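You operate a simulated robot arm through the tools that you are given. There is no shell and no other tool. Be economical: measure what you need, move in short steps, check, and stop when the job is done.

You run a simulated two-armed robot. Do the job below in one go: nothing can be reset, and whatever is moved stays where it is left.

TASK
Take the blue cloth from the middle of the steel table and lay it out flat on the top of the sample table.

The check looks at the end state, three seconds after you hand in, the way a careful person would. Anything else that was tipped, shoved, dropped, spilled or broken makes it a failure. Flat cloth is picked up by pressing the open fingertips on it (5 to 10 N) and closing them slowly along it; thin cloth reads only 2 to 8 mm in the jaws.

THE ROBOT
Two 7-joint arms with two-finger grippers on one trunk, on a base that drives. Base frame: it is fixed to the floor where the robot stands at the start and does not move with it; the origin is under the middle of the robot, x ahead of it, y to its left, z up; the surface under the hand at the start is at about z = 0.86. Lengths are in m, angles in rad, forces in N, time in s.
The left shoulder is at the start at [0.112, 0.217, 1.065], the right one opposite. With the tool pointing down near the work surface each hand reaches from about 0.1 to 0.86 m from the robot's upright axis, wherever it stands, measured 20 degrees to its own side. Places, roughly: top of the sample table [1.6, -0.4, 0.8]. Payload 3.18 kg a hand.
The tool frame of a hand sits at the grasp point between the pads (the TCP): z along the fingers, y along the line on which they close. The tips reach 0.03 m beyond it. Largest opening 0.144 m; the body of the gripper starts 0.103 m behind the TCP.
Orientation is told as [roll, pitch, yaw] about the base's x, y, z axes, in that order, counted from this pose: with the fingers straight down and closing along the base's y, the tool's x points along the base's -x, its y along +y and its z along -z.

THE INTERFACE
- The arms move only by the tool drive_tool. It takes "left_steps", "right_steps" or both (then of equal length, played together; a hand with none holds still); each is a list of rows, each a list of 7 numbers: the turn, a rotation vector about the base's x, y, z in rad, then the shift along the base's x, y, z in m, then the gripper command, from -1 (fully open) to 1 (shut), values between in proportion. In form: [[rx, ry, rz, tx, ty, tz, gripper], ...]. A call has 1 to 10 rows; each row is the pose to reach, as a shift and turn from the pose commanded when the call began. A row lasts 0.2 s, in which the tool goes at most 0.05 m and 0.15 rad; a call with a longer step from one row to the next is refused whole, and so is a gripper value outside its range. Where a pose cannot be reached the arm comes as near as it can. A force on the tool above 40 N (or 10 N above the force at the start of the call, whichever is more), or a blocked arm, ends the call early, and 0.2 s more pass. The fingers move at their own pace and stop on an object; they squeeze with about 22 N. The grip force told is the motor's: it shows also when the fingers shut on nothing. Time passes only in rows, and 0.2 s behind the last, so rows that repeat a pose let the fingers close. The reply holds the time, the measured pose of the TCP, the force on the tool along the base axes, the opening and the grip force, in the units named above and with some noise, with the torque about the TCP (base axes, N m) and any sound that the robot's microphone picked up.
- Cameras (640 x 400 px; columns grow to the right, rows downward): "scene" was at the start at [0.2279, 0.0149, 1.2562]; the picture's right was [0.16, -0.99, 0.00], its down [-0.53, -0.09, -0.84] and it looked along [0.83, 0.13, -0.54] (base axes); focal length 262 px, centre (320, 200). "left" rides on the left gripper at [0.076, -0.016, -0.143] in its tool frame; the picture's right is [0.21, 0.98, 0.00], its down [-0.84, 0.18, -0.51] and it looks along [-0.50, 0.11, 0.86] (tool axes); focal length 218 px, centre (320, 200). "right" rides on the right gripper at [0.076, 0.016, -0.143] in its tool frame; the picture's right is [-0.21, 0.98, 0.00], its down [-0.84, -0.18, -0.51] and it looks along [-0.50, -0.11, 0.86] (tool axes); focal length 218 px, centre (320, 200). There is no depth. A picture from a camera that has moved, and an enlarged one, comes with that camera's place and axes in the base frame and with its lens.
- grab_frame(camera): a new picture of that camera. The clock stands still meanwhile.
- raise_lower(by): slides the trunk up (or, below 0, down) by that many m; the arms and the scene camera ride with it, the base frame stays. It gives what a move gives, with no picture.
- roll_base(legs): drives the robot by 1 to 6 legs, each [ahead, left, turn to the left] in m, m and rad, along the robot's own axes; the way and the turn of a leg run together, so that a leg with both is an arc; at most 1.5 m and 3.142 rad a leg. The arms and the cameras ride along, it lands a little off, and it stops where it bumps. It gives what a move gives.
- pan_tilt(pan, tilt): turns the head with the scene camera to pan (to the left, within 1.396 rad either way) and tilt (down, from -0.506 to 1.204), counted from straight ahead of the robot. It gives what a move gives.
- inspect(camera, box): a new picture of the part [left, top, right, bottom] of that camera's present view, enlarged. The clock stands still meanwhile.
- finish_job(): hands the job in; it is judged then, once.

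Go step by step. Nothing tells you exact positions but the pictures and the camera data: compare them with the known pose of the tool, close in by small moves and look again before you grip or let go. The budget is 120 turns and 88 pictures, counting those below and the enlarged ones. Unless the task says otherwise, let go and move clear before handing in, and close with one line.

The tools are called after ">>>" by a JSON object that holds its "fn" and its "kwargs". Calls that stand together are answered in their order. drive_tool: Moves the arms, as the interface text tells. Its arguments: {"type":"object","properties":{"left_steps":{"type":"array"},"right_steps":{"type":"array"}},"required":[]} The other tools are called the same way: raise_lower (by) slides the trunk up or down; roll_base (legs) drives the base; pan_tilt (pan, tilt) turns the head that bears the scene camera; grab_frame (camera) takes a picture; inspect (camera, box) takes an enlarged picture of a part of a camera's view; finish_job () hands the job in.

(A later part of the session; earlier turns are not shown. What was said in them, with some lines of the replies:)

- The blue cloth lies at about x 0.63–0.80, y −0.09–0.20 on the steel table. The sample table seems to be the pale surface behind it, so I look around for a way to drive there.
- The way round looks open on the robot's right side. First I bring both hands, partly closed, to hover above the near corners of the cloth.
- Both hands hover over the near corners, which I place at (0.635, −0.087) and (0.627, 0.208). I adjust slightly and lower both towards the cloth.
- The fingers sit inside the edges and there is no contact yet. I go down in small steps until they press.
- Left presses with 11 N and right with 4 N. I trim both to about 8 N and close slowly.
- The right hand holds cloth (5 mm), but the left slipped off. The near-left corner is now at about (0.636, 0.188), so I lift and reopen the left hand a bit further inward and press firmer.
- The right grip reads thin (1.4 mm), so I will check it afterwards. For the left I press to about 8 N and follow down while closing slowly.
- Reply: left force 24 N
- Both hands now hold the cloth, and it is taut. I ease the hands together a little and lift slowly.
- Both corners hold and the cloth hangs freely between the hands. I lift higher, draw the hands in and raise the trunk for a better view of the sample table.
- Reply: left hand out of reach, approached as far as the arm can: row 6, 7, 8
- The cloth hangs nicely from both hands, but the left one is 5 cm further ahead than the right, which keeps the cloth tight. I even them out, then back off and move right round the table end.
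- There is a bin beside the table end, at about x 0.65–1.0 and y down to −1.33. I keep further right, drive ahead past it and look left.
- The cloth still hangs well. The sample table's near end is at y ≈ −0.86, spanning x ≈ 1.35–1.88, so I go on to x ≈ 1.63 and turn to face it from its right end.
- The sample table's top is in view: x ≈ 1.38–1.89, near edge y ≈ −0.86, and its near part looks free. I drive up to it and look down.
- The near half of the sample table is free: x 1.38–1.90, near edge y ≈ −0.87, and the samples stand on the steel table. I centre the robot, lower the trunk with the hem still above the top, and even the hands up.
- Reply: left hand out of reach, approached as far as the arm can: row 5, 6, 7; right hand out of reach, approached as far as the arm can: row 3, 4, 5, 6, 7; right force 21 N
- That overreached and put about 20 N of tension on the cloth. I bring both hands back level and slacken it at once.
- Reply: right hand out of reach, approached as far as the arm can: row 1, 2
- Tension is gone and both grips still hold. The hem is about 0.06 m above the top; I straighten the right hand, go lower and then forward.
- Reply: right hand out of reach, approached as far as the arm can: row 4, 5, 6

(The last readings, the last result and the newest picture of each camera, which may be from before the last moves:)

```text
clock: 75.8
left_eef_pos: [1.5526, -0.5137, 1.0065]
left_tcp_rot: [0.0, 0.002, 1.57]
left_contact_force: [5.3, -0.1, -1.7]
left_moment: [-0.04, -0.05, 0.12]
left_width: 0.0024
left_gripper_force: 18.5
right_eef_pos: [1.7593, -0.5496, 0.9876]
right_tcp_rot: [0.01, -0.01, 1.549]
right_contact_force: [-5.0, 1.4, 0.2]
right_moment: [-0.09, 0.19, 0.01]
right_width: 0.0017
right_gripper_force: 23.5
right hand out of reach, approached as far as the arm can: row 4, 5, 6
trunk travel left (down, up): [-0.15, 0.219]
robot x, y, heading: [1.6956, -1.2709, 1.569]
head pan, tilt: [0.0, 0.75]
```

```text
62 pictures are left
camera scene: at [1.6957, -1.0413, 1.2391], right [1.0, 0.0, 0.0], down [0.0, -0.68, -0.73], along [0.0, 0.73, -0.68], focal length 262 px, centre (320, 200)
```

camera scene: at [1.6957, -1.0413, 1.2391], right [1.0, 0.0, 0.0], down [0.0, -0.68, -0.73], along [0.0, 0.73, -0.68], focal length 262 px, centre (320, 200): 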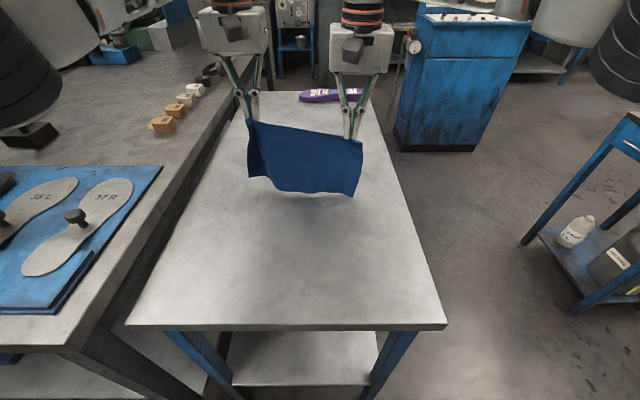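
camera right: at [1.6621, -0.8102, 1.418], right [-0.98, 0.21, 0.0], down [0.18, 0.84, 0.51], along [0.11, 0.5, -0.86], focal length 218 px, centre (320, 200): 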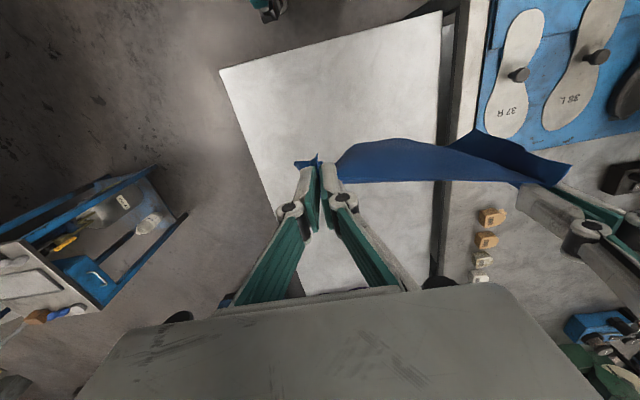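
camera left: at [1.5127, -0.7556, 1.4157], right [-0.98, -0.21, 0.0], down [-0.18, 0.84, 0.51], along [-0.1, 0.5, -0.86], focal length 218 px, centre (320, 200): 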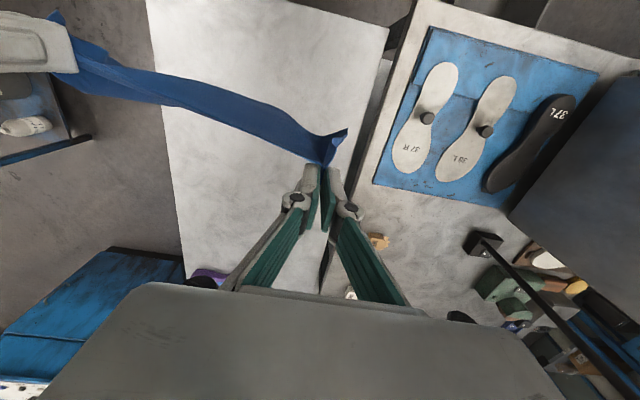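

The right arm is at its limit there, so I pull both hands back level to y ≈ −0.56 and bring the hem down to the table top.

>>> {"fn": "drive_tool", "kwargs": {"left_steps": [[0, 0, 0, 0, -0.025, 0, 1], [0, 0, 0, 0, -0.05, -0.007, 1], [0, 0, 0, 0, -0.05, -0.015, 1], [0, 0, 0, 0, -0.05, -0.015, 1]], "right_steps": [[0, 0, 0, -0.007, -0.006, 0.002, 1], [0, 0, 0, -0.014, -0.014, 0.004, 1], [0, 0, 0, -0.014, -0.014, 0.004, 1], [0, 0, 0, -0.014, -0.014, 0.004, 1]]}}

>>> {"fn": "inspect", "kwargs": {"camera": "scene", "box": [190, 80, 430, 230]}}

```text
clock: 76.8
left_eef_pos: [1.5554, -0.5669, 0.9929]
left_tcp_rot: [-0.002, -0.001, 1.572]
left_contact_force: [-1.3, -0.1, 0.4]
left_moment: [0.04, 0.01, -0.03]
left_width: 0.0035
left_gripper_force: 27.3
right_eef_pos: [1.7442, -0.5649, 0.996]
right_tcp_rot: [-0.001, 0.0, 1.569]
right_contact_force: [-1.2, -0.2, -1.1]
right_moment: [-0.03, 0.01, -0.02]
right_width: 0.0009
right_gripper_force: 19.3
right hand out of reach, approached as far as the arm can: row 1
trunk travel left (down, up): [-0.15, 0.219]
robot x, y, heading: [1.6945, -1.2687, 1.567]
head pan, tilt: [0.0, 0.75]
```

```text
2.67 times, centred on (310, 155) of scene
camera zoom: at [1.6946, -1.0435, 1.2399], right [1.0, 0.0, 0.0], down [0.0, -0.68, -0.73], along [0.0, 0.73, -0.68], focal length 699 px, centre (347, 320)
```

zoom: 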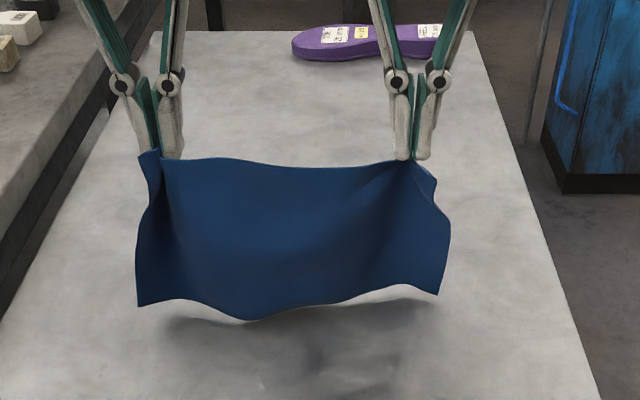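

The hem is just above the top. Now I lay the cloth: pull the hands back towards the robot while lowering along an arc, so the hem stays out ahead.

>>> {"fn": "drive_tool", "kwargs": {"left_steps": [[0, 0, 0, 0, -0.03, -0.008, 1], [0, 0, 0, 0, -0.065, -0.018, 1], [0, 0, 0, 0, -0.092, -0.029, 1], [0, 0, 0, 0, -0.115, -0.046, 1], [0, 0, 0, 0, -0.132, -0.064, 1], [0, 0, 0, 0, -0.146, -0.084, 1], [0, 0, 0, 0, -0.156, -0.104, 1], [0, 0, 0, 0, -0.163, -0.122, 1], [0, 0, 0, 0, -0.167, -0.137, 1], [0, 0, 0, 0, -0.167, -0.137, 1]], "right_steps": [[0, 0, 0, 0, -0.03, -0.01, 1], [0, 0, 0, 0, -0.065, -0.02, 1], [0, 0, 0, 0, -0.092, -0.032, 1], [0, 0, 0, 0, -0.115, -0.049, 1], [0, 0, 0, 0, -0.132, -0.067, 1], [0, 0, 0, 0, -0.146, -0.087, 1], [0, 0, 0, 0, -0.156, -0.107, 1], [0, 0, 0, 0, -0.163, -0.125, 1], [0, 0, 0, 0, -0.167, -0.14, 1], [0, 0, 0, 0, -0.167, -0.14, 1]]}}

>>> {"fn": "inspect", "kwargs": {"camera": "scene", "box": [190, 80, 430, 230]}}

```text
clock: 79.0
left_eef_pos: [1.5487, -0.7346, 0.8559]
left_tcp_rot: [-0.003, -0.001, 1.572]
left_contact_force: [0.4, -0.4, 1.4]
left_moment: [0.01, -0.04, 0.01]
left_width: 0.0022
left_gripper_force: 24.6
right_eef_pos: [1.7425, -0.7316, 0.8545]
right_tcp_rot: [0.0, 0.001, 1.569]
right_contact_force: [-0.2, 0.1, 0.2]
right_moment: [-0.09, -0.01, -0.04]
right_width: 0.0005
right_gripper_force: 17.7
trunk travel left (down, up): [-0.15, 0.219]
robot x, y, heading: [1.6936, -1.2686, 1.568]
head pan, tilt: [0.0, 0.75]
```

```text
2.67 times, centred on (310, 155) of scene
camera zoom: at [1.6947, -1.0434, 1.2399], right [1.0, 0.0, 0.0], down [0.0, -0.68, -0.73], along [0.0, 0.73, -0.68], focal length 699 px, centre (347, 320)
```

zoom: 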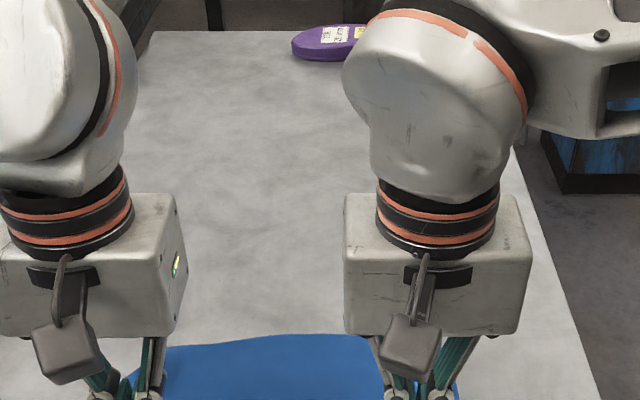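

>>> {"fn": "pan_tilt", "kwargs": {"pan": 0.0, "tilt": 1.1}}

>>> {"fn": "grab_frame", "kwargs": {"camera": "scene"}}

>>> {"fn": "grab_frame", "kwargs": {"camera": "right"}}

>>> {"fn": "grab_frame", "kwargs": {"camera": "left"}}

```text
clock: 79.9
left_eef_pos: [1.5503, -0.7347, 0.8574]
left_tcp_rot: [-0.002, -0.001, 1.571]
left_contact_force: [-1.2, -0.4, 0.6]
left_moment: [0.01, -0.04, 0.01]
left_width: 0.0006
left_gripper_force: 18.3
right_eef_pos: [1.7431, -0.7328, 0.8539]
right_tcp_rot: [-0.002, -0.002, 1.57]
right_contact_force: [0.7, -0.2, -0.4]
right_moment: [-0.02, 0.03, 0.03]
right_width: 0.0013
right_gripper_force: 19.8
trunk travel left (down, up): [-0.15, 0.219]
robot x, y, heading: [1.6922, -1.2713, 1.566]
head pan, tilt: [0.0, 1.1]
```

```text
59 pictures are left
camera scene: at [1.6947, -1.0628, 1.2141], right [1.0, 0.0, 0.0], down [0.0, -0.89, -0.45], along [0.0, 0.45, -0.89], focal length 262 px, centre (320, 200)
```

scene: 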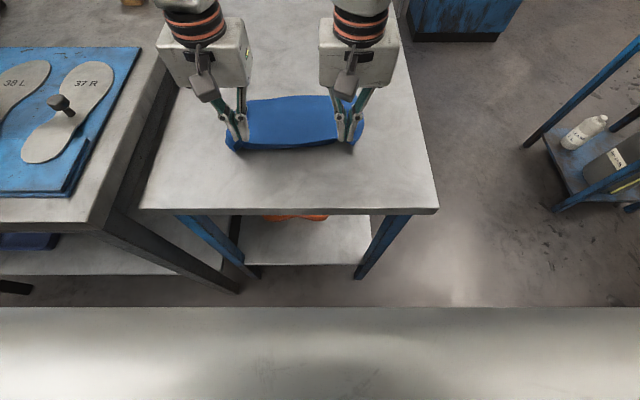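

```text
58 pictures are left
camera right: at [1.7249, -0.8073, 0.9962], right [-0.98, 0.21, 0.0], down [0.18, 0.84, 0.51], along [0.11, 0.5, -0.86], focal length 218 px, centre (320, 200)
```

right: 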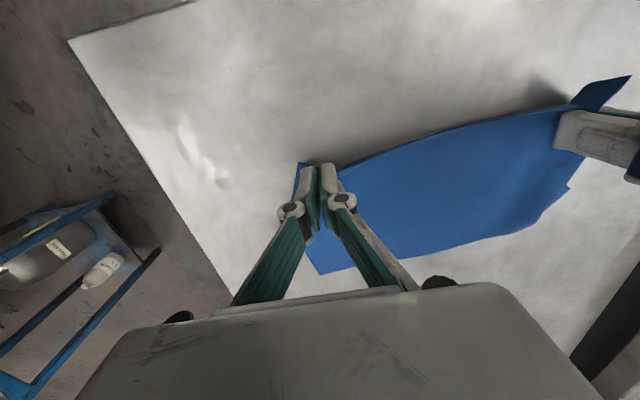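

```text
57 pictures are left
camera left: at [1.5663, -0.8111, 0.9988], right [-0.98, -0.21, 0.0], down [-0.18, 0.84, 0.51], along [-0.1, 0.5, -0.86], focal length 218 px, centre (320, 200)
```

left: 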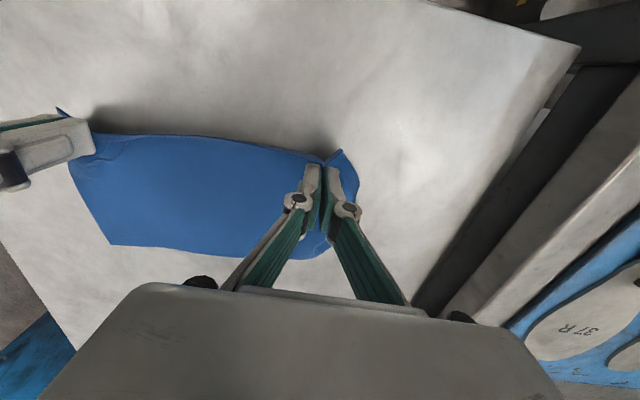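

The cloth lies almost flat with its hem ahead; only the held near edge is still about 2 cm up. I lower the tips onto the table top.

>>> {"fn": "drive_tool", "kwargs": {"left_steps": [[0, 0, 0, 0, -0.001, -0.008, 1], [0, 0, 0, 0, -0.002, -0.014, 1], [0, 0, 0, -0.001, -0.002, -0.019, 1], [0, 0, 0, -0.001, -0.002, -0.023, 1], [0, 0, 0, -0.001, -0.002, -0.023, 1]], "right_steps": [[0, 0, 0, 0, -0.001, -0.008, 1], [0, 0, 0, 0, -0.002, -0.013, 1], [0, 0, 0, 0.001, -0.002, -0.018, 1], [0, 0, 0, 0.001, -0.002, -0.021, 1], [0, 0, 0, 0.001, -0.002, -0.021, 1]]}}

```text
clock: 81.1
left_eef_pos: [1.5516, -0.7369, 0.8324]
left_tcp_rot: [0.0, 0.001, 1.571]
left_contact_force: [0.9, 0.6, 0.1]
left_moment: [-0.01, 0.01, 0.01]
left_width: 0.0038
left_gripper_force: 19.4
right_eef_pos: [1.7432, -0.7351, 0.8326]
right_tcp_rot: [-0.001, 0.003, 1.569]
right_contact_force: [-0.2, -1.3, 0.8]
right_moment: [0.03, 0.11, 0.02]
right_width: 0.0007
right_gripper_force: 17.5
trunk travel left (down, up): [-0.15, 0.219]
robot x, y, heading: [1.6921, -1.2712, 1.565]
head pan, tilt: [0.0, 1.1]
```

>>> {"fn": "drive_tool", "kwargs": {"left_steps": [[0, 0, 0, 0, 0, -0.002, 1], [0, 0, 0, 0, 0, -0.003, 1], [0, 0, 0, 0, 0, -0.004, 1], [0, 0, 0, 0, 0, -0.004, 1]], "right_steps": [[0, 0, 0, 0, 0, -0.002, 1], [0, 0, 0, 0, 0, -0.003, 1], [0, 0, 0, 0, 0, -0.004, 1], [0, 0, 0, 0, 0, -0.004, 1]]}}

>>> {"fn": "inspect", "kwargs": {"camera": "scene", "box": [180, 70, 420, 220]}}

```text
clock: 82.1
left_eef_pos: [1.5518, -0.7347, 0.8299]
left_tcp_rot: [-0.003, -0.002, 1.572]
left_contact_force: [-0.9, 0.1, -0.1]
left_moment: [0.02, 0.02, 0.0]
left_width: 0.0038
left_gripper_force: 18.7
right_eef_pos: [1.7435, -0.7344, 0.8283]
right_tcp_rot: [-0.001, -0.001, 1.569]
right_contact_force: [-1.3, -0.3, 0.7]
right_moment: [-0.02, -0.11, 0.01]
right_width: 0.0038
right_gripper_force: 27.2
trunk travel left (down, up): [-0.15, 0.219]
robot x, y, heading: [1.6926, -1.2708, 1.566]
head pan, tilt: [0.0, 1.1]
```

```text
2.67 times, centred on (300, 145) of scene
camera zoom: at [1.6947, -1.063, 1.2141], right [1.0, 0.0, 0.0], down [0.0, -0.89, -0.45], along [0.0, 0.45, -0.89], focal length 699 px, centre (373, 347)
```

zoom: 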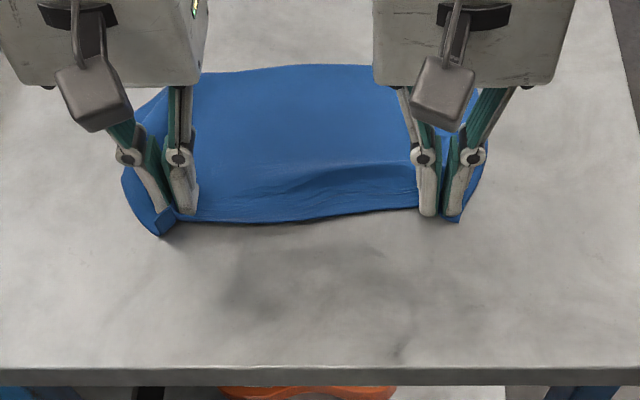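

The cloth is on the table with a small bulge in the near edge. I press lightly, then open the fingers slowly to spread the gathers.

>>> {"fn": "drive_tool", "kwargs": {"left_steps": [[0, 0, 0, -0.001, 0, -0.0015, 1], [0, 0, 0, -0.002, 0, -0.003, 1], [0, 0, 0, -0.002, 0, -0.003, 1]], "right_steps": [[0, 0, 0, 0.001, 0, -0.001, 1], [0, 0, 0, 0.002, 0, -0.002, 1], [0, 0, 0, 0.002, 0, -0.002, 1]]}}

```text
clock: 82.9
left_eef_pos: [1.5499, -0.7363, 0.8296]
left_tcp_rot: [-0.002, -0.003, 1.57]
left_contact_force: [-0.7, -0.6, 14.4]
left_moment: [0.04, 0.34, -0.03]
left_width: 0.0041
left_gripper_force: 28.6
right_eef_pos: [1.7449, -0.733, 0.8283]
right_tcp_rot: [0.003, -0.002, 1.568]
right_contact_force: [-1.8, -0.3, 3.0]
right_moment: [-0.02, -0.11, 0.02]
right_width: 0.0041
right_gripper_force: 27.1
trunk travel left (down, up): [-0.15, 0.219]
robot x, y, heading: [1.693, -1.2719, 1.569]
head pan, tilt: [0.0, 1.1]
```

>>> {"fn": "drive_tool", "kwargs": {"left_steps": [[0, 0, 0, 0, 0, 0.0015, 0.95], [0, 0, 0, 0, 0, 0.0015, 0.9], [0, 0, 0, 0, 0, 0.002, 0.84], [0, 0, 0, 0, 0, 0.002, 0.78], [0, 0, 0, 0, 0, 0.0025, 0.72], [0, 0, 0, 0, 0, 0.0025, 0.66], [0, 0, 0, 0, 0, 0.003, 0.6], [0, 0, 0, 0, 0, 0.003, 0.54], [0, 0, 0, 0, 0, 0.003, 0.48], [0, 0, 0, 0, 0, 0.003, 0.44]], "right_steps": [[0, 0, 0, 0, 0, 0, 0.95], [0, 0, 0, 0, 0, 0, 0.9], [0, 0, 0, 0, 0, 0.0005, 0.84], [0, 0, 0, 0, 0, 0.0005, 0.78], [0, 0, 0, 0, 0, 0.001, 0.72], [0, 0, 0, 0, 0, 0.001, 0.66], [0, 0, 0, 0, 0, 0.0015, 0.6], [0, 0, 0, 0, 0, 0.0015, 0.54], [0, 0, 0, 0, 0, 0.0015, 0.48], [0, 0, 0, 0, 0, 0.0015, 0.44]]}}

>>> {"fn": "inspect", "kwargs": {"camera": "scene", "box": [180, 70, 420, 220]}}

```text
clock: 85.1
left_eef_pos: [1.5495, -0.7362, 0.83]
left_tcp_rot: [-0.003, -0.003, 1.57]
left_contact_force: [0.3, 0.9, 8.7]
left_moment: [-0.02, -0.04, -0.02]
left_width: 0.0417
left_gripper_force: 0.0
right_eef_pos: [1.7463, -0.7362, 0.8294]
right_tcp_rot: [-0.001, 0.001, 1.569]
right_contact_force: [-1.0, 0.8, 7.8]
right_moment: [0.04, 0.03, -0.02]
right_width: 0.0396
right_gripper_force: 4.8
trunk travel left (down, up): [-0.15, 0.219]
robot x, y, heading: [1.6967, -1.2686, 1.567]
head pan, tilt: [0.0, 1.1]
```

```text
2.67 times, centred on (300, 145) of scene
camera zoom: at [1.6948, -1.0637, 1.2142], right [1.0, 0.0, 0.0], down [0.0, -0.89, -0.45], along [0.0, 0.45, -0.89], focal length 699 px, centre (373, 347)
```

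zoom: 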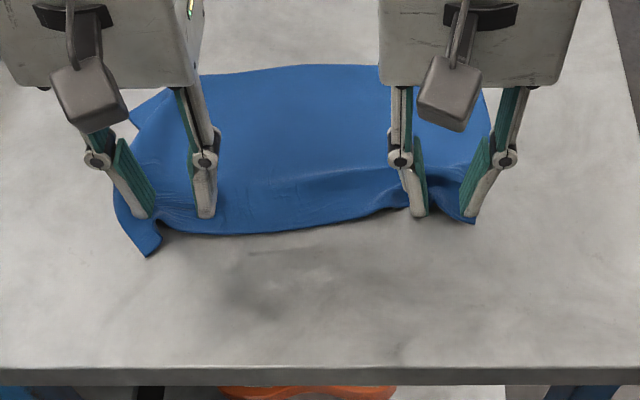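

The gathers spread. I lift both hands straight up and look.

>>> {"fn": "drive_tool", "kwargs": {"left_steps": [[0, 0, 0, 0, 0, 0.01, 0.44], [0, 0, 0, 0, 0, 0.04, 0.44], [0, 0, 0, 0, 0, 0.08, 0.44], [0, 0, 0, 0, 0, 0.12, 0.44], [0, 0, 0, -0.04, 0, 0.14, 0.44], [0, 0, 0, -0.08, 0, 0.15, 0.44], [0, 0, 0, -0.12, 0, 0.15, 0.44], [0, 0, 0, -0.12, 0, 0.15, 0.44]], "right_steps": [[0, 0, 0, 0, 0, 0.01, 0.44], [0, 0, 0, 0, 0, 0.04, 0.44], [0, 0, 0, 0, 0, 0.08, 0.44], [0, 0, 0, 0, 0, 0.12, 0.44], [0, 0, 0, 0.04, 0, 0.14, 0.44], [0, 0, 0, 0.08, 0, 0.15, 0.44], [0, 0, 0, 0.12, 0, 0.15, 0.44], [0, 0, 0, 0.12, 0, 0.15, 0.44]]}}

>>> {"fn": "inspect", "kwargs": {"camera": "scene", "box": [180, 70, 420, 220]}}

```text
clock: 86.9
left_eef_pos: [1.4285, -0.7327, 0.9779]
left_tcp_rot: [-0.002, 0.0, 1.571]
left_contact_force: [0.1, -0.2, -0.3]
left_moment: [0.01, 0.05, -0.03]
left_width: 0.04
left_gripper_force: 0.0
right_eef_pos: [1.8667, -0.7329, 0.9801]
right_tcp_rot: [0.0, -0.001, 1.57]
right_contact_force: [0.0, 0.3, -0.5]
right_moment: [-0.02, 0.01, -0.03]
right_width: 0.0403
right_gripper_force: 0.2
trunk travel left (down, up): [-0.15, 0.219]
robot x, y, heading: [1.694, -1.2665, 1.568]
head pan, tilt: [0.0, 1.1]
```

```text
2.67 times, centred on (300, 145) of scene
camera zoom: at [1.6947, -1.0627, 1.214], right [1.0, 0.0, 0.0], down [0.0, -0.89, -0.45], along [0.0, 0.45, -0.89], focal length 699 px, centre (373, 347)
```

zoom: 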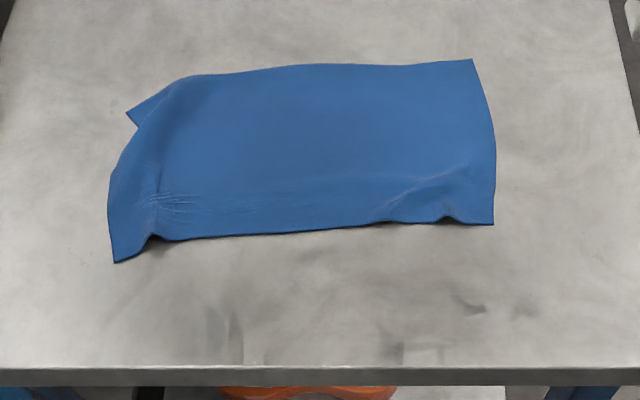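

Mostly flat, but the left side looks rolled or tucked under near the far-left corner. I look closer.

>>> {"fn": "inspect", "kwargs": {"camera": "scene", "box": [210, 90, 290, 140]}}

>>> {"fn": "grab_frame", "kwargs": {"camera": "left"}}

>>> {"fn": "grab_frame", "kwargs": {"camera": "right"}}

```text
8.00 times, centred on (250, 115) of scene
camera zoom: at [1.6947, -1.0627, 1.214], right [1.0, 0.0, 0.0], down [0.0, -0.89, -0.45], along [0.0, 0.45, -0.89], focal length 2096 px, centre (880, 880)
```

zoom: 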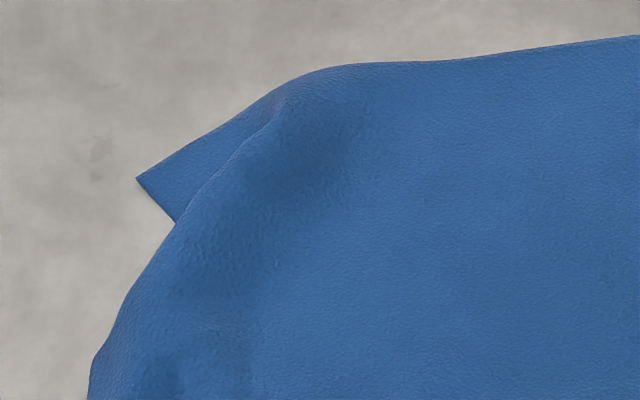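

```text
52 pictures are left
camera left: at [1.4456, -0.8088, 1.1208], right [-0.98, -0.21, 0.0], down [-0.18, 0.84, 0.51], along [-0.1, 0.5, -0.86], focal length 218 px, centre (320, 200)
```

left: 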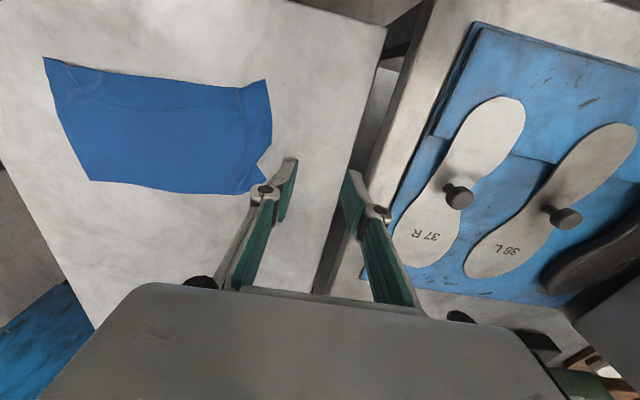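

```text
51 pictures are left
camera right: at [1.8489, -0.8082, 1.1228], right [-0.98, 0.21, 0.0], down [0.18, 0.84, 0.51], along [0.11, 0.5, -0.86], focal length 218 px, centre (320, 200)
```

right: 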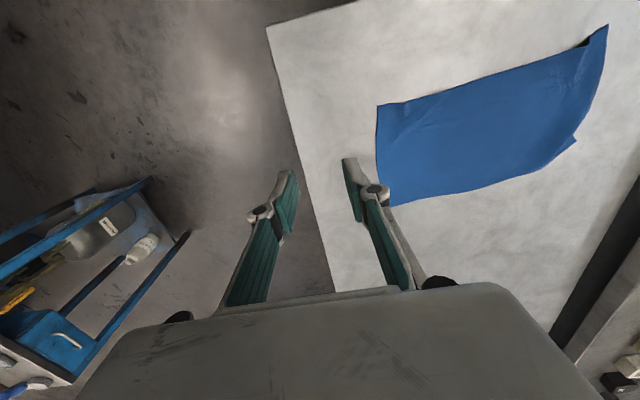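

The far-left corner is tucked: its tip shows at about (1.496, −0.644) and should lie near (1.495, −0.61). I close the left fingers, tilt them, and bring them just above that tip to drag it out.

>>> {"fn": "drive_tool", "kwargs": {"left_steps": [[-0.1, 0, 0, 0.02, 0.03, 0, 1], [-0.2, 0, 0, 0.045, 0.06, 0, 1], [-0.3, 0, 0, 0.0745, 0.093, -0.02, 1], [-0.3, 0, 0, 0.0745, 0.093, -0.06, 1], [-0.3, 0, 0, 0.0745, 0.093, -0.1, 1], [-0.3, 0, 0, 0.0745, 0.093, -0.128, 1], [-0.3, 0, 0, 0.0745, 0.093, -0.128, 1]]}}

>>> {"fn": "inspect", "kwargs": {"camera": "left", "box": [200, 90, 440, 240]}}

>>> {"fn": "inspect", "kwargs": {"camera": "scene", "box": [200, 80, 320, 155]}}

```text
clock: 88.5
left_eef_pos: [1.505, -0.6391, 0.8513]
left_tcp_rot: [-0.002, 0.299, 1.569]
left_contact_force: [0.3, 0.3, 0.6]
left_moment: [0.02, 0.03, 0.01]
left_width: 0.0
left_gripper_force: 21.6
left hand out of reach, approached as far as the arm can: row 3
right_eef_pos: [1.8654, -0.7326, 0.9816]
right_tcp_rot: [0.0, 0.0, 1.57]
right_contact_force: [-0.2, -0.5, 0.3]
right_moment: [0.01, 0.0, -0.01]
right_width: 0.0404
right_gripper_force: 0.0
trunk travel left (down, up): [-0.15, 0.219]
robot x, y, heading: [1.6949, -1.2701, 1.57]
head pan, tilt: [0.0, 1.1]
```

```text
2.67 times, centred on (320, 165) of left
camera zoom: at [1.5213, -0.6702, 1.0101], right [-0.98, -0.2, 0.06], down [-0.18, 0.95, 0.24], along [-0.1, 0.22, -0.97], focal length 582 px, centre (320, 293)
```

zoom: 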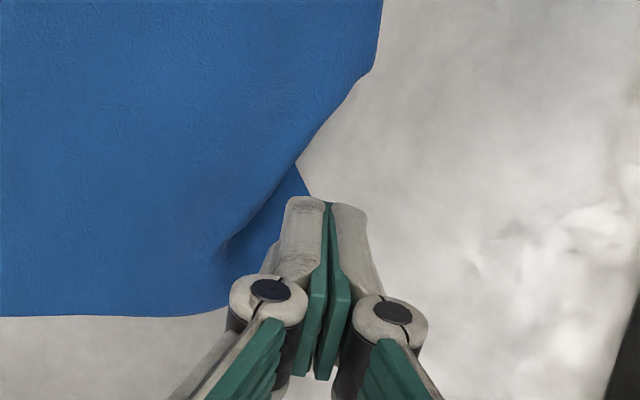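

```text
5.33 times, centred on (260, 118) of scene
camera zoom: at [1.6945, -1.0632, 1.2142], right [1.0, 0.0, 0.0], down [0.0, -0.89, -0.45], along [0.0, 0.45, -0.89], focal length 1397 px, centre (640, 640)
```

zoom: 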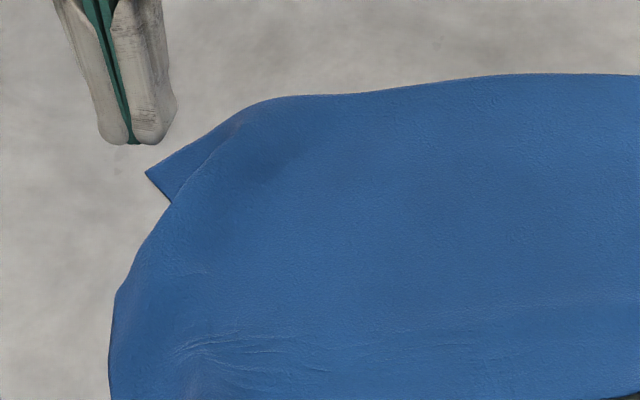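

The fingertip is slightly beyond the tip of the cloth. I shift it a few millimetres back and press down on the exposed tip.

>>> {"fn": "drive_tool", "kwargs": {"left_steps": [[0, 0, 0, -0.002, -0.006, -0.008, 1], [0, 0, 0, -0.002, -0.006, -0.014, 1], [0, 0, 0, -0.002, -0.006, -0.018, 1], [0, 0, 0, -0.002, -0.006, -0.02, 1], [0, 0, 0, -0.002, -0.006, -0.0215, 1], [0, 0, 0, -0.002, -0.006, -0.0215, 1]]}}

>>> {"fn": "inspect", "kwargs": {"camera": "scene", "box": [200, 80, 320, 155]}}

```text
clock: 89.9
left_eef_pos: [1.5042, -0.6476, 0.8304]
left_tcp_rot: [-0.003, 0.299, 1.568]
left_contact_force: [-0.4, -0.2, 2.3]
left_moment: [0.02, 0.0, -0.02]
left_width: 0.0002
left_gripper_force: 22.4
right_eef_pos: [1.866, -0.7336, 0.9814]
right_tcp_rot: [0.001, 0.0, 1.569]
right_contact_force: [0.0, -0.1, -0.3]
right_moment: [0.02, 0.01, 0.01]
right_width: 0.0403
right_gripper_force: 0.0
trunk travel left (down, up): [-0.15, 0.219]
robot x, y, heading: [1.6948, -1.2707, 1.571]
head pan, tilt: [0.0, 1.1]
```

```text
5.33 times, centred on (260, 118) of scene
camera zoom: at [1.6948, -1.0629, 1.2141], right [1.0, 0.0, 0.0], down [0.0, -0.89, -0.45], along [0.0, 0.45, -0.89], focal length 1397 px, centre (640, 640)
```

zoom: 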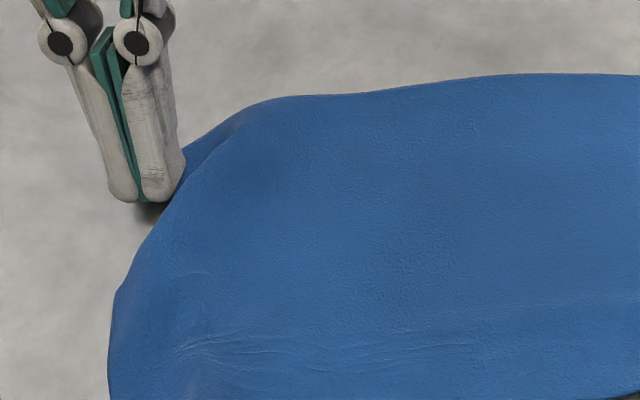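

Contact on the tip. I press a touch more and drag outward, away and slightly left.

>>> {"fn": "drive_tool", "kwargs": {"left_steps": [[0, 0, 0, 0, 0, -0.0012, 1], [0, 0, 0, -0.001, 0.004, -0.0012, 1], [0, 0, 0, -0.003, 0.009, -0.0012, 1], [0, 0, 0, -0.005, 0.015, -0.0012, 1], [0, 0, 0, -0.007, 0.021, -0.0012, 1], [0, 0, 0, -0.009, 0.027, -0.0012, 1], [0, 0, 0, -0.01, 0.033, -0.0012, 1], [0, 0, 0, -0.01, 0.033, -0.0012, 1]]}}

>>> {"fn": "inspect", "kwargs": {"camera": "scene", "box": [200, 80, 320, 155]}}

```text
clock: 91.7
left_eef_pos: [1.4936, -0.615, 0.8305]
left_tcp_rot: [-0.001, 0.297, 1.571]
left_contact_force: [-0.2, -2.3, 13.6]
left_moment: [0.02, -0.05, 0.01]
left_width: 0.0
left_gripper_force: 21.9
right_eef_pos: [1.8654, -0.7327, 0.9811]
right_tcp_rot: [0.0, 0.001, 1.569]
right_contact_force: [-0.2, 0.4, -0.3]
right_moment: [-0.01, 0.02, 0.0]
right_width: 0.0406
right_gripper_force: 0.0
trunk travel left (down, up): [-0.15, 0.219]
robot x, y, heading: [1.6905, -1.2669, 1.572]
head pan, tilt: [0.0, 1.1]
```

```text
5.33 times, centred on (260, 118) of scene
camera zoom: at [1.695, -1.064, 1.2144], right [1.0, 0.0, 0.0], down [0.0, -0.89, -0.45], along [0.0, 0.45, -0.89], focal length 1397 px, centre (640, 640)
```

zoom: 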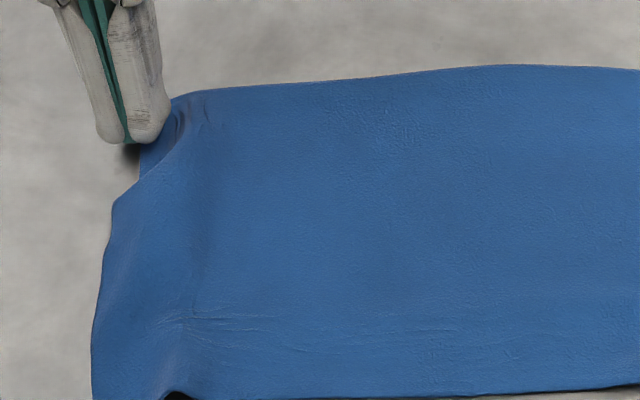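

That is working: the corner comes out. I drag about 1 cm further and then lift off.

>>> {"fn": "drive_tool", "kwargs": {"left_steps": [[0, 0, 0, -0.002, 0.004, 0, 1], [0, 0, 0, -0.004, 0.008, 0, 1], [0, 0, 0, -0.006, 0.012, 0, 1], [0, 0, 0, -0.006, 0.012, 0, 1], [0, 0, 0, -0.006, 0.012, 0.02, 1], [0, 0, 0, -0.006, 0.012, 0.06, 1], [0, 0, 0, -0.04, 0.0, 0.09, 1], [0, 0, 0, -0.06, -0.03, 0.12, 1], [0, 0, 0, -0.07, -0.06, 0.14, 1], [0, 0, 0, -0.07, -0.06, 0.14, 1]]}}

>>> {"fn": "inspect", "kwargs": {"camera": "scene", "box": [180, 70, 420, 220]}}

>>> {"fn": "inspect", "kwargs": {"camera": "scene", "box": [200, 80, 320, 155]}}

```text
clock: 93.9
left_eef_pos: [1.4477, -0.6206, 0.9292]
left_tcp_rot: [-0.002, 0.298, 1.572]
left_contact_force: [-0.6, 0.8, -0.5]
left_moment: [0.01, 0.0, -0.02]
left_width: 0.0001
left_gripper_force: 21.4
left hand out of reach, approached as far as the arm can: row 8, 9, 10
right_eef_pos: [1.8668, -0.7333, 0.9806]
right_tcp_rot: [0.0, 0.0, 1.569]
right_contact_force: [-0.1, -0.4, 0.1]
right_moment: [0.0, 0.01, -0.04]
right_width: 0.0402
right_gripper_force: 0.0
trunk travel left (down, up): [-0.15, 0.219]
robot x, y, heading: [1.6949, -1.2693, 1.564]
head pan, tilt: [0.0, 1.1]
```

```text
2.67 times, centred on (300, 145) of scene
camera zoom: at [1.6949, -1.0626, 1.214], right [1.0, 0.0, 0.0], down [0.0, -0.89, -0.45], along [0.0, 0.45, -0.89], focal length 699 px, centre (373, 347)
```

zoom: 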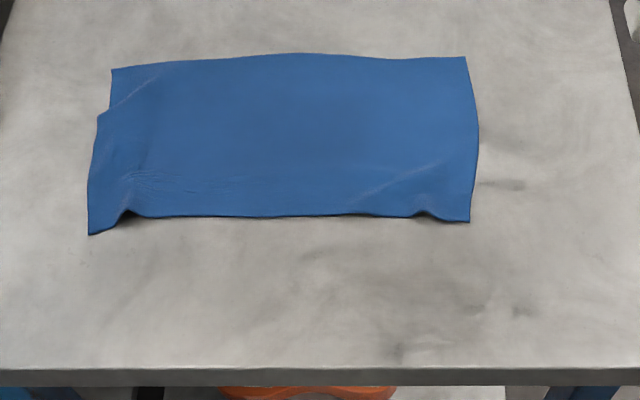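

```text
5.33 times, centred on (260, 118) of scene
camera zoom: at [1.6949, -1.0626, 1.214], right [1.0, 0.0, 0.0], down [0.0, -0.89, -0.45], along [0.0, 0.45, -0.89], focal length 1397 px, centre (640, 640)
```

zoom: 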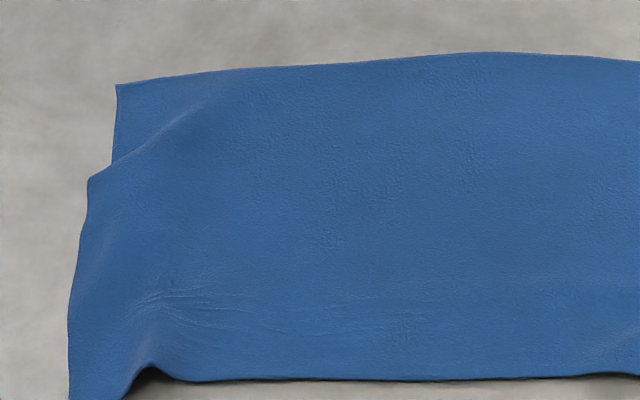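

Much better; a small diagonal crease at the left and small tents in the near edge remain. I smooth both: left fingertip on the far-left corner, right fingertip on the near-right corner.

>>> {"fn": "drive_tool", "kwargs": {"left_steps": [[0, 0, 0, 0.02, 0.006, -0.02, 1], [0, 0, 0, 0.04, 0.0126, -0.045, 1], [0, 0, 0, 0.04, 0.0126, -0.07, 1], [0, 0, 0, 0.04, 0.0126, -0.079, 1], [0, 0, 0, 0.04, 0.0126, -0.085, 1], [0, 0, 0, 0.04, 0.0126, -0.085, 1]], "right_steps": [[0, 0, 0, -0.04, -0.003, 0, 1], [0, 0, 0, -0.08, -0.006, -0.02, 1], [0, 0, 0, -0.112, -0.009, -0.055, 1], [0, 0, 0, -0.112, -0.009, -0.1, 1], [0, 0, 0, -0.112, -0.009, -0.135, 1], [0, 0, 0, -0.112, -0.009, -0.135, 1]]}}

>>> {"fn": "inspect", "kwargs": {"camera": "scene", "box": [180, 70, 420, 220]}}

```text
clock: 95.3
left_eef_pos: [1.4846, -0.6094, 0.848]
left_tcp_rot: [-0.002, 0.299, 1.569]
left_contact_force: [0.3, -0.6, -1.2]
left_moment: [0.01, -0.02, 0.01]
left_width: 0.0001
left_gripper_force: 22.0
right_eef_pos: [1.7553, -0.7446, 0.8474]
right_tcp_rot: [0.0, 0.001, 1.568]
right_contact_force: [-1.1, -0.3, 0.0]
right_moment: [0.02, 0.03, 0.02]
right_width: 0.0
right_gripper_force: 22.2
trunk travel left (down, up): [-0.15, 0.219]
robot x, y, heading: [1.6943, -1.2658, 1.568]
head pan, tilt: [0.0, 1.1]
```

```text
2.67 times, centred on (300, 145) of scene
camera zoom: at [1.6948, -1.0633, 1.2143], right [1.0, 0.0, 0.0], down [0.0, -0.89, -0.45], along [0.0, 0.45, -0.89], focal length 699 px, centre (373, 347)
```

zoom: 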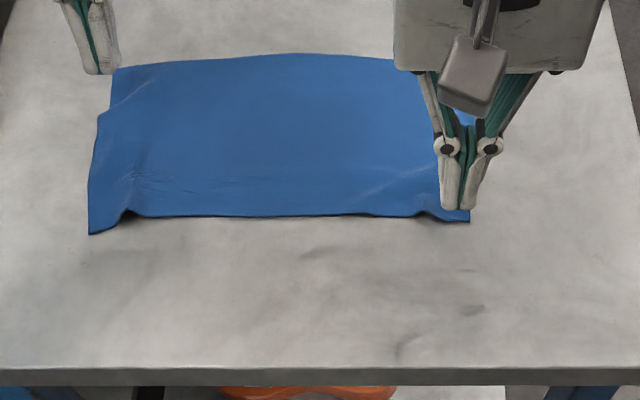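

>>> {"fn": "drive_tool", "kwargs": {"left_steps": [[0, 0, 0, 0.006, -0.004, -0.01, 1], [0, 0, 0, 0.006, -0.004, -0.016, 1], [0, 0, 0, 0.006, -0.004, -0.0185, 1], [0, 0, 0, 0.006, -0.004, -0.0185, 1]], "right_steps": [[0, 0, 0, 0, 0, -0.01, 1], [0, 0, 0, 0, 0, -0.017, 1], [0, 0, 0, 0, 0, -0.02, 1], [0, 0, 0, 0, 0, -0.02, 1]]}}

```text
clock: 96.3
left_eef_pos: [1.4886, -0.6149, 0.8307]
left_tcp_rot: [0.0, 0.297, 1.572]
left_contact_force: [0.2, 0.7, 0.7]
left_moment: [0.03, -0.01, 0.02]
left_width: 0.0001
left_gripper_force: 21.6
right_eef_pos: [1.7542, -0.7434, 0.8276]
right_tcp_rot: [0.002, -0.003, 1.568]
right_contact_force: [1.9, -0.4, 20.2]
right_moment: [0.01, -0.07, -0.03]
right_width: 0.0002
right_gripper_force: 22.2
trunk travel left (down, up): [-0.15, 0.219]
robot x, y, heading: [1.6962, -1.2668, 1.567]
head pan, tilt: [0.0, 1.1]
```

>>> {"fn": "drive_tool", "kwargs": {"left_steps": [[0, 0, 0, 0, 0, -0.002, 1], [0, 0, 0, -0.002, 0.001, -0.002, 1], [0, 0, 0, -0.005, 0.003, -0.002, 1], [0, 0, 0, -0.008, 0.005, -0.002, 1], [0, 0, 0, -0.011, 0.007, -0.002, 1], [0, 0, 0, -0.011, 0.007, -0.002, 1], [0, 0, 0, -0.011, 0.007, 0.02, 1], [0, 0, 0, -0.011, 0.007, 0.05, 1]], "right_steps": [[0, 0, 0, 0, 0, 0.001, 1], [0, 0, 0, 0.003, -0.001, 0.001, 1], [0, 0, 0, 0.006, -0.002, 0.001, 1], [0, 0, 0, 0.009, -0.003, 0.001, 1], [0, 0, 0, 0.012, -0.003, 0.001, 1], [0, 0, 0, 0.012, -0.003, 0.001, 1], [0, 0, 0, 0.012, -0.003, 0.02, 1], [0, 0, 0, 0.03, -0.003, 0.06, 1]]}}

>>> {"fn": "inspect", "kwargs": {"camera": "scene", "box": [180, 70, 420, 220]}}

```text
clock: 98.1
left_eef_pos: [1.4792, -0.6078, 0.8809]
left_tcp_rot: [0.002, 0.297, 1.57]
left_contact_force: [1.2, -0.4, 0.4]
left_moment: [0.07, 0.02, -0.05]
left_width: 0.0
left_gripper_force: 21.9
right_eef_pos: [1.7851, -0.7477, 0.883]
right_tcp_rot: [0.0, -0.001, 1.569]
right_contact_force: [0.0, 0.3, 0.2]
right_moment: [0.02, 0.03, -0.02]
right_width: 0.0
right_gripper_force: 22.0
trunk travel left (down, up): [-0.15, 0.219]
robot x, y, heading: [1.6906, -1.2737, 1.567]
head pan, tilt: [0.0, 1.1]
```

```text
2.67 times, centred on (300, 145) of scene
camera zoom: at [1.6954, -1.0648, 1.2147], right [1.0, 0.0, 0.0], down [0.0, -0.89, -0.46], along [0.0, 0.46, -0.89], focal length 699 px, centre (373, 347)
```

zoom: 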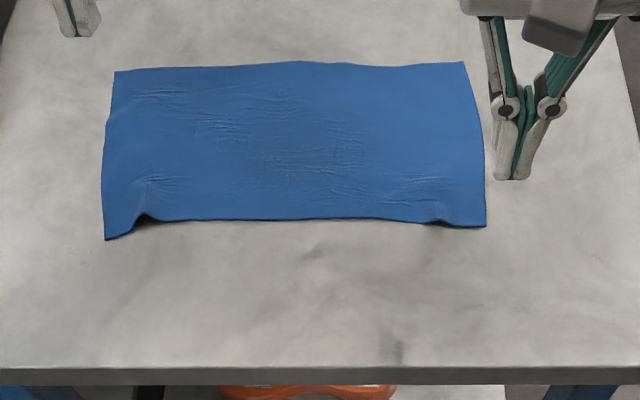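

Now the far corners and the right side are flat; only a small tent at the near-left remains. I straighten the left hand and press-drag that corner outward too.

>>> {"fn": "drive_tool", "kwargs": {"left_steps": [[0.1, 0, 0, -0.02, -0.03, 0.03, 1], [0.2, 0, 0, -0.02, -0.06, 0.03, 1], [0.3, 0, 0, 0.0, -0.09, 0.03, 1], [0.3, 0, 0, 0.015, -0.12, 0.02, 1], [0.3, 0, 0, 0.031, -0.144, 0.01, 1], [0.3, 0, 0, 0.031, -0.144, -0.02, 1], [0.3, 0, 0, 0.031, -0.144, -0.035, 1], [0.3, 0, 0, 0.031, -0.144, -0.035, 1]]}}

>>> {"fn": "inspect", "kwargs": {"camera": "scene", "box": [180, 70, 420, 220]}}

```text
clock: 99.9
left_eef_pos: [1.5094, -0.7521, 0.8462]
left_tcp_rot: [-0.002, -0.001, 1.571]
left_contact_force: [0.8, -0.6, -0.3]
left_moment: [0.0, -0.02, -0.01]
left_width: 0.0
left_gripper_force: 21.9
right_eef_pos: [1.7847, -0.7456, 0.8823]
right_tcp_rot: [0.0, -0.001, 1.569]
right_contact_force: [-0.6, -0.6, -0.1]
right_moment: [-0.01, -0.01, 0.0]
right_width: 0.0003
right_gripper_force: 21.6
trunk travel left (down, up): [-0.15, 0.219]
robot x, y, heading: [1.6945, -1.2715, 1.571]
head pan, tilt: [0.0, 1.1]
```

```text
2.67 times, centred on (300, 145) of scene
camera zoom: at [1.6947, -1.0627, 1.214], right [1.0, 0.0, 0.0], down [0.0, -0.89, -0.45], along [0.0, 0.45, -0.89], focal length 699 px, centre (373, 347)
```

zoom: 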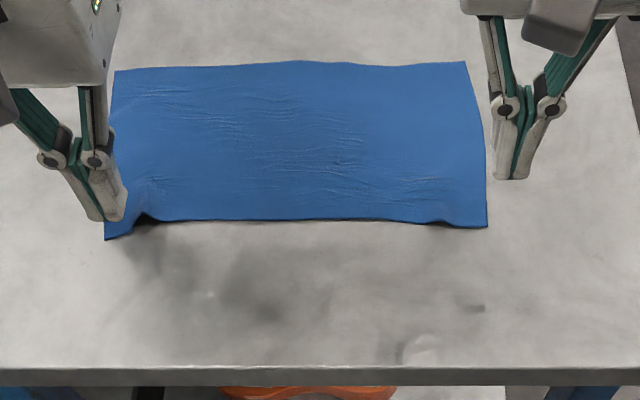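

>>> {"fn": "drive_tool", "kwargs": {"left_steps": [[0, 0, 0, 0.003, 0, -0.01, 1], [0, 0, 0, 0.003, 0, -0.016, 1], [0, 0, 0, 0.003, 0, -0.0185, 1], [0, 0, 0, 0.001, 0, -0.0185, 1], [0, 0, 0, -0.002, -0.001, -0.0185, 1], [0, 0, 0, -0.005, -0.001, -0.0185, 1], [0, 0, 0, -0.008, -0.001, -0.0185, 1], [0, 0, 0, -0.01, -0.001, -0.0185, 1], [0, 0, 0, -0.01, -0.001, 0.01, 1], [0, 0, 0, -0.03, -0.001, 0.05, 1]]}}

>>> {"fn": "inspect", "kwargs": {"camera": "scene", "box": [180, 70, 420, 220]}}

```text
clock: 102.1
left_eef_pos: [1.4785, -0.7538, 0.8945]
left_tcp_rot: [-0.001, -0.001, 1.57]
left_contact_force: [-0.1, -0.1, 0.3]
left_moment: [0.01, 0.0, 0.01]
left_width: 0.0002
left_gripper_force: 21.9
right_eef_pos: [1.7838, -0.7459, 0.8831]
right_tcp_rot: [0.0, -0.002, 1.569]
right_contact_force: [-0.3, 0.1, 0.3]
right_moment: [0.02, -0.04, 0.02]
right_width: 0.0
right_gripper_force: 22.0
trunk travel left (down, up): [-0.15, 0.219]
robot x, y, heading: [1.6934, -1.2676, 1.571]
head pan, tilt: [0.0, 1.1]
```

```text
2.67 times, centred on (300, 145) of scene
camera zoom: at [1.6941, -1.0638, 1.2143], right [1.0, 0.0, 0.0], down [0.0, -0.89, -0.45], along [0.0, 0.45, -0.89], focal length 699 px, centre (373, 347)
```

zoom: 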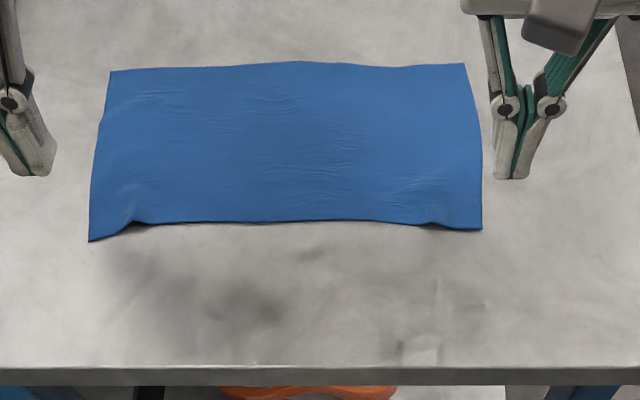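

The cloth now lies flat at full size, well inside the table top. I raise both hands clear, back off, and check the whole scene.

>>> {"fn": "drive_tool", "kwargs": {"left_steps": [[0, 0, 0, -0.02, 0, 0.04, 1], [0, 0, 0, -0.03, 0, 0.08, 1], [0, 0, 0, -0.03, 0, 0.12, 1]], "right_steps": [[0, 0, 0, 0.02, 0, 0.04, 1], [0, 0, 0, 0.03, 0, 0.08, 1], [0, 0, 0, 0.03, 0, 0.12, 1]]}}

>>> {"fn": "roll_base", "kwargs": {"legs": [[-0.35, 0, 0]]}}

>>> {"fn": "pan_tilt", "kwargs": {"pan": 0.0, "tilt": 0.7}}

>>> {"fn": "grab_frame", "kwargs": {"camera": "scene"}}

```text
clock: 102.9
left_eef_pos: [1.4489, -0.7544, 1.0127]
left_tcp_rot: [-0.001, -0.003, 1.569]
left_contact_force: [-0.7, -0.7, -1.6]
left_moment: [0.05, -0.04, -0.01]
left_width: 0.0001
left_gripper_force: 22.0
right_eef_pos: [1.8177, -0.7459, 1.0074]
right_tcp_rot: [0.0, -0.003, 1.572]
right_contact_force: [0.0, 0.1, -0.1]
right_moment: [0.1, -0.01, -0.01]
right_width: 0.0
right_gripper_force: 22.2
trunk travel left (down, up): [-0.15, 0.219]
robot x, y, heading: [1.6947, -1.2652, 1.567]
head pan, tilt: [0.0, 1.1]
```

```text
clock: 105.2
left_eef_pos: [1.4495, -1.1067, 1.0107]
left_tcp_rot: [-0.001, -0.001, 1.568]
left_contact_force: [-0.3, 0.1, -0.8]
left_moment: [0.04, 0.02, 0.01]
left_width: 0.0001
left_gripper_force: 21.8
right_eef_pos: [1.8172, -1.0993, 1.0046]
right_tcp_rot: [0.001, -0.001, 1.569]
right_contact_force: [1.2, 0.3, 0.1]
right_moment: [0.06, 0.01, 0.01]
right_width: 0.0
right_gripper_force: 21.8
trunk travel left (down, up): [-0.15, 0.219]
robot x, y, heading: [1.6964, -1.6225, 1.567]
head pan, tilt: [0.0, 1.1]
```

```text
clock: 106.0
left_eef_pos: [1.4505, -1.1061, 1.0108]
left_tcp_rot: [-0.002, -0.001, 1.57]
left_contact_force: [0.5, -0.7, -0.3]
left_moment: [-0.01, 0.01, -0.01]
left_width: 0.0
left_gripper_force: 21.7
right_eef_pos: [1.8174, -1.1003, 1.0063]
right_tcp_rot: [0.0, 0.002, 1.565]
right_contact_force: [0.4, 0.0, 0.0]
right_moment: [0.0, -0.02, -0.02]
right_width: 0.0001
right_gripper_force: 21.8
trunk travel left (down, up): [-0.15, 0.219]
robot x, y, heading: [1.6953, -1.6244, 1.568]
head pan, tilt: [0.0, 0.7]
```

```text
40 pictures are left
camera scene: at [1.6943, -1.3951, 1.2439], right [1.0, 0.0, 0.0], down [0.0, -0.64, -0.76], along [0.0, 0.76, -0.64], focal length 262 px, centre (320, 200)
```

scene: 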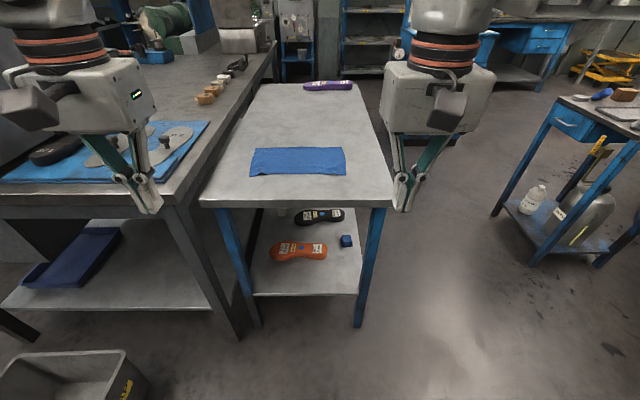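

The blue cloth lies flat on the sample table, both hands are clear of it, and everything else in view stands where it was. I hand the job in.

>>> {"fn": "finish_job", "kwargs": {}}

```text
The job is handed in.
```

The blue cloth now lies flat on the sample table, and nothing else I could see was moved or knocked over.
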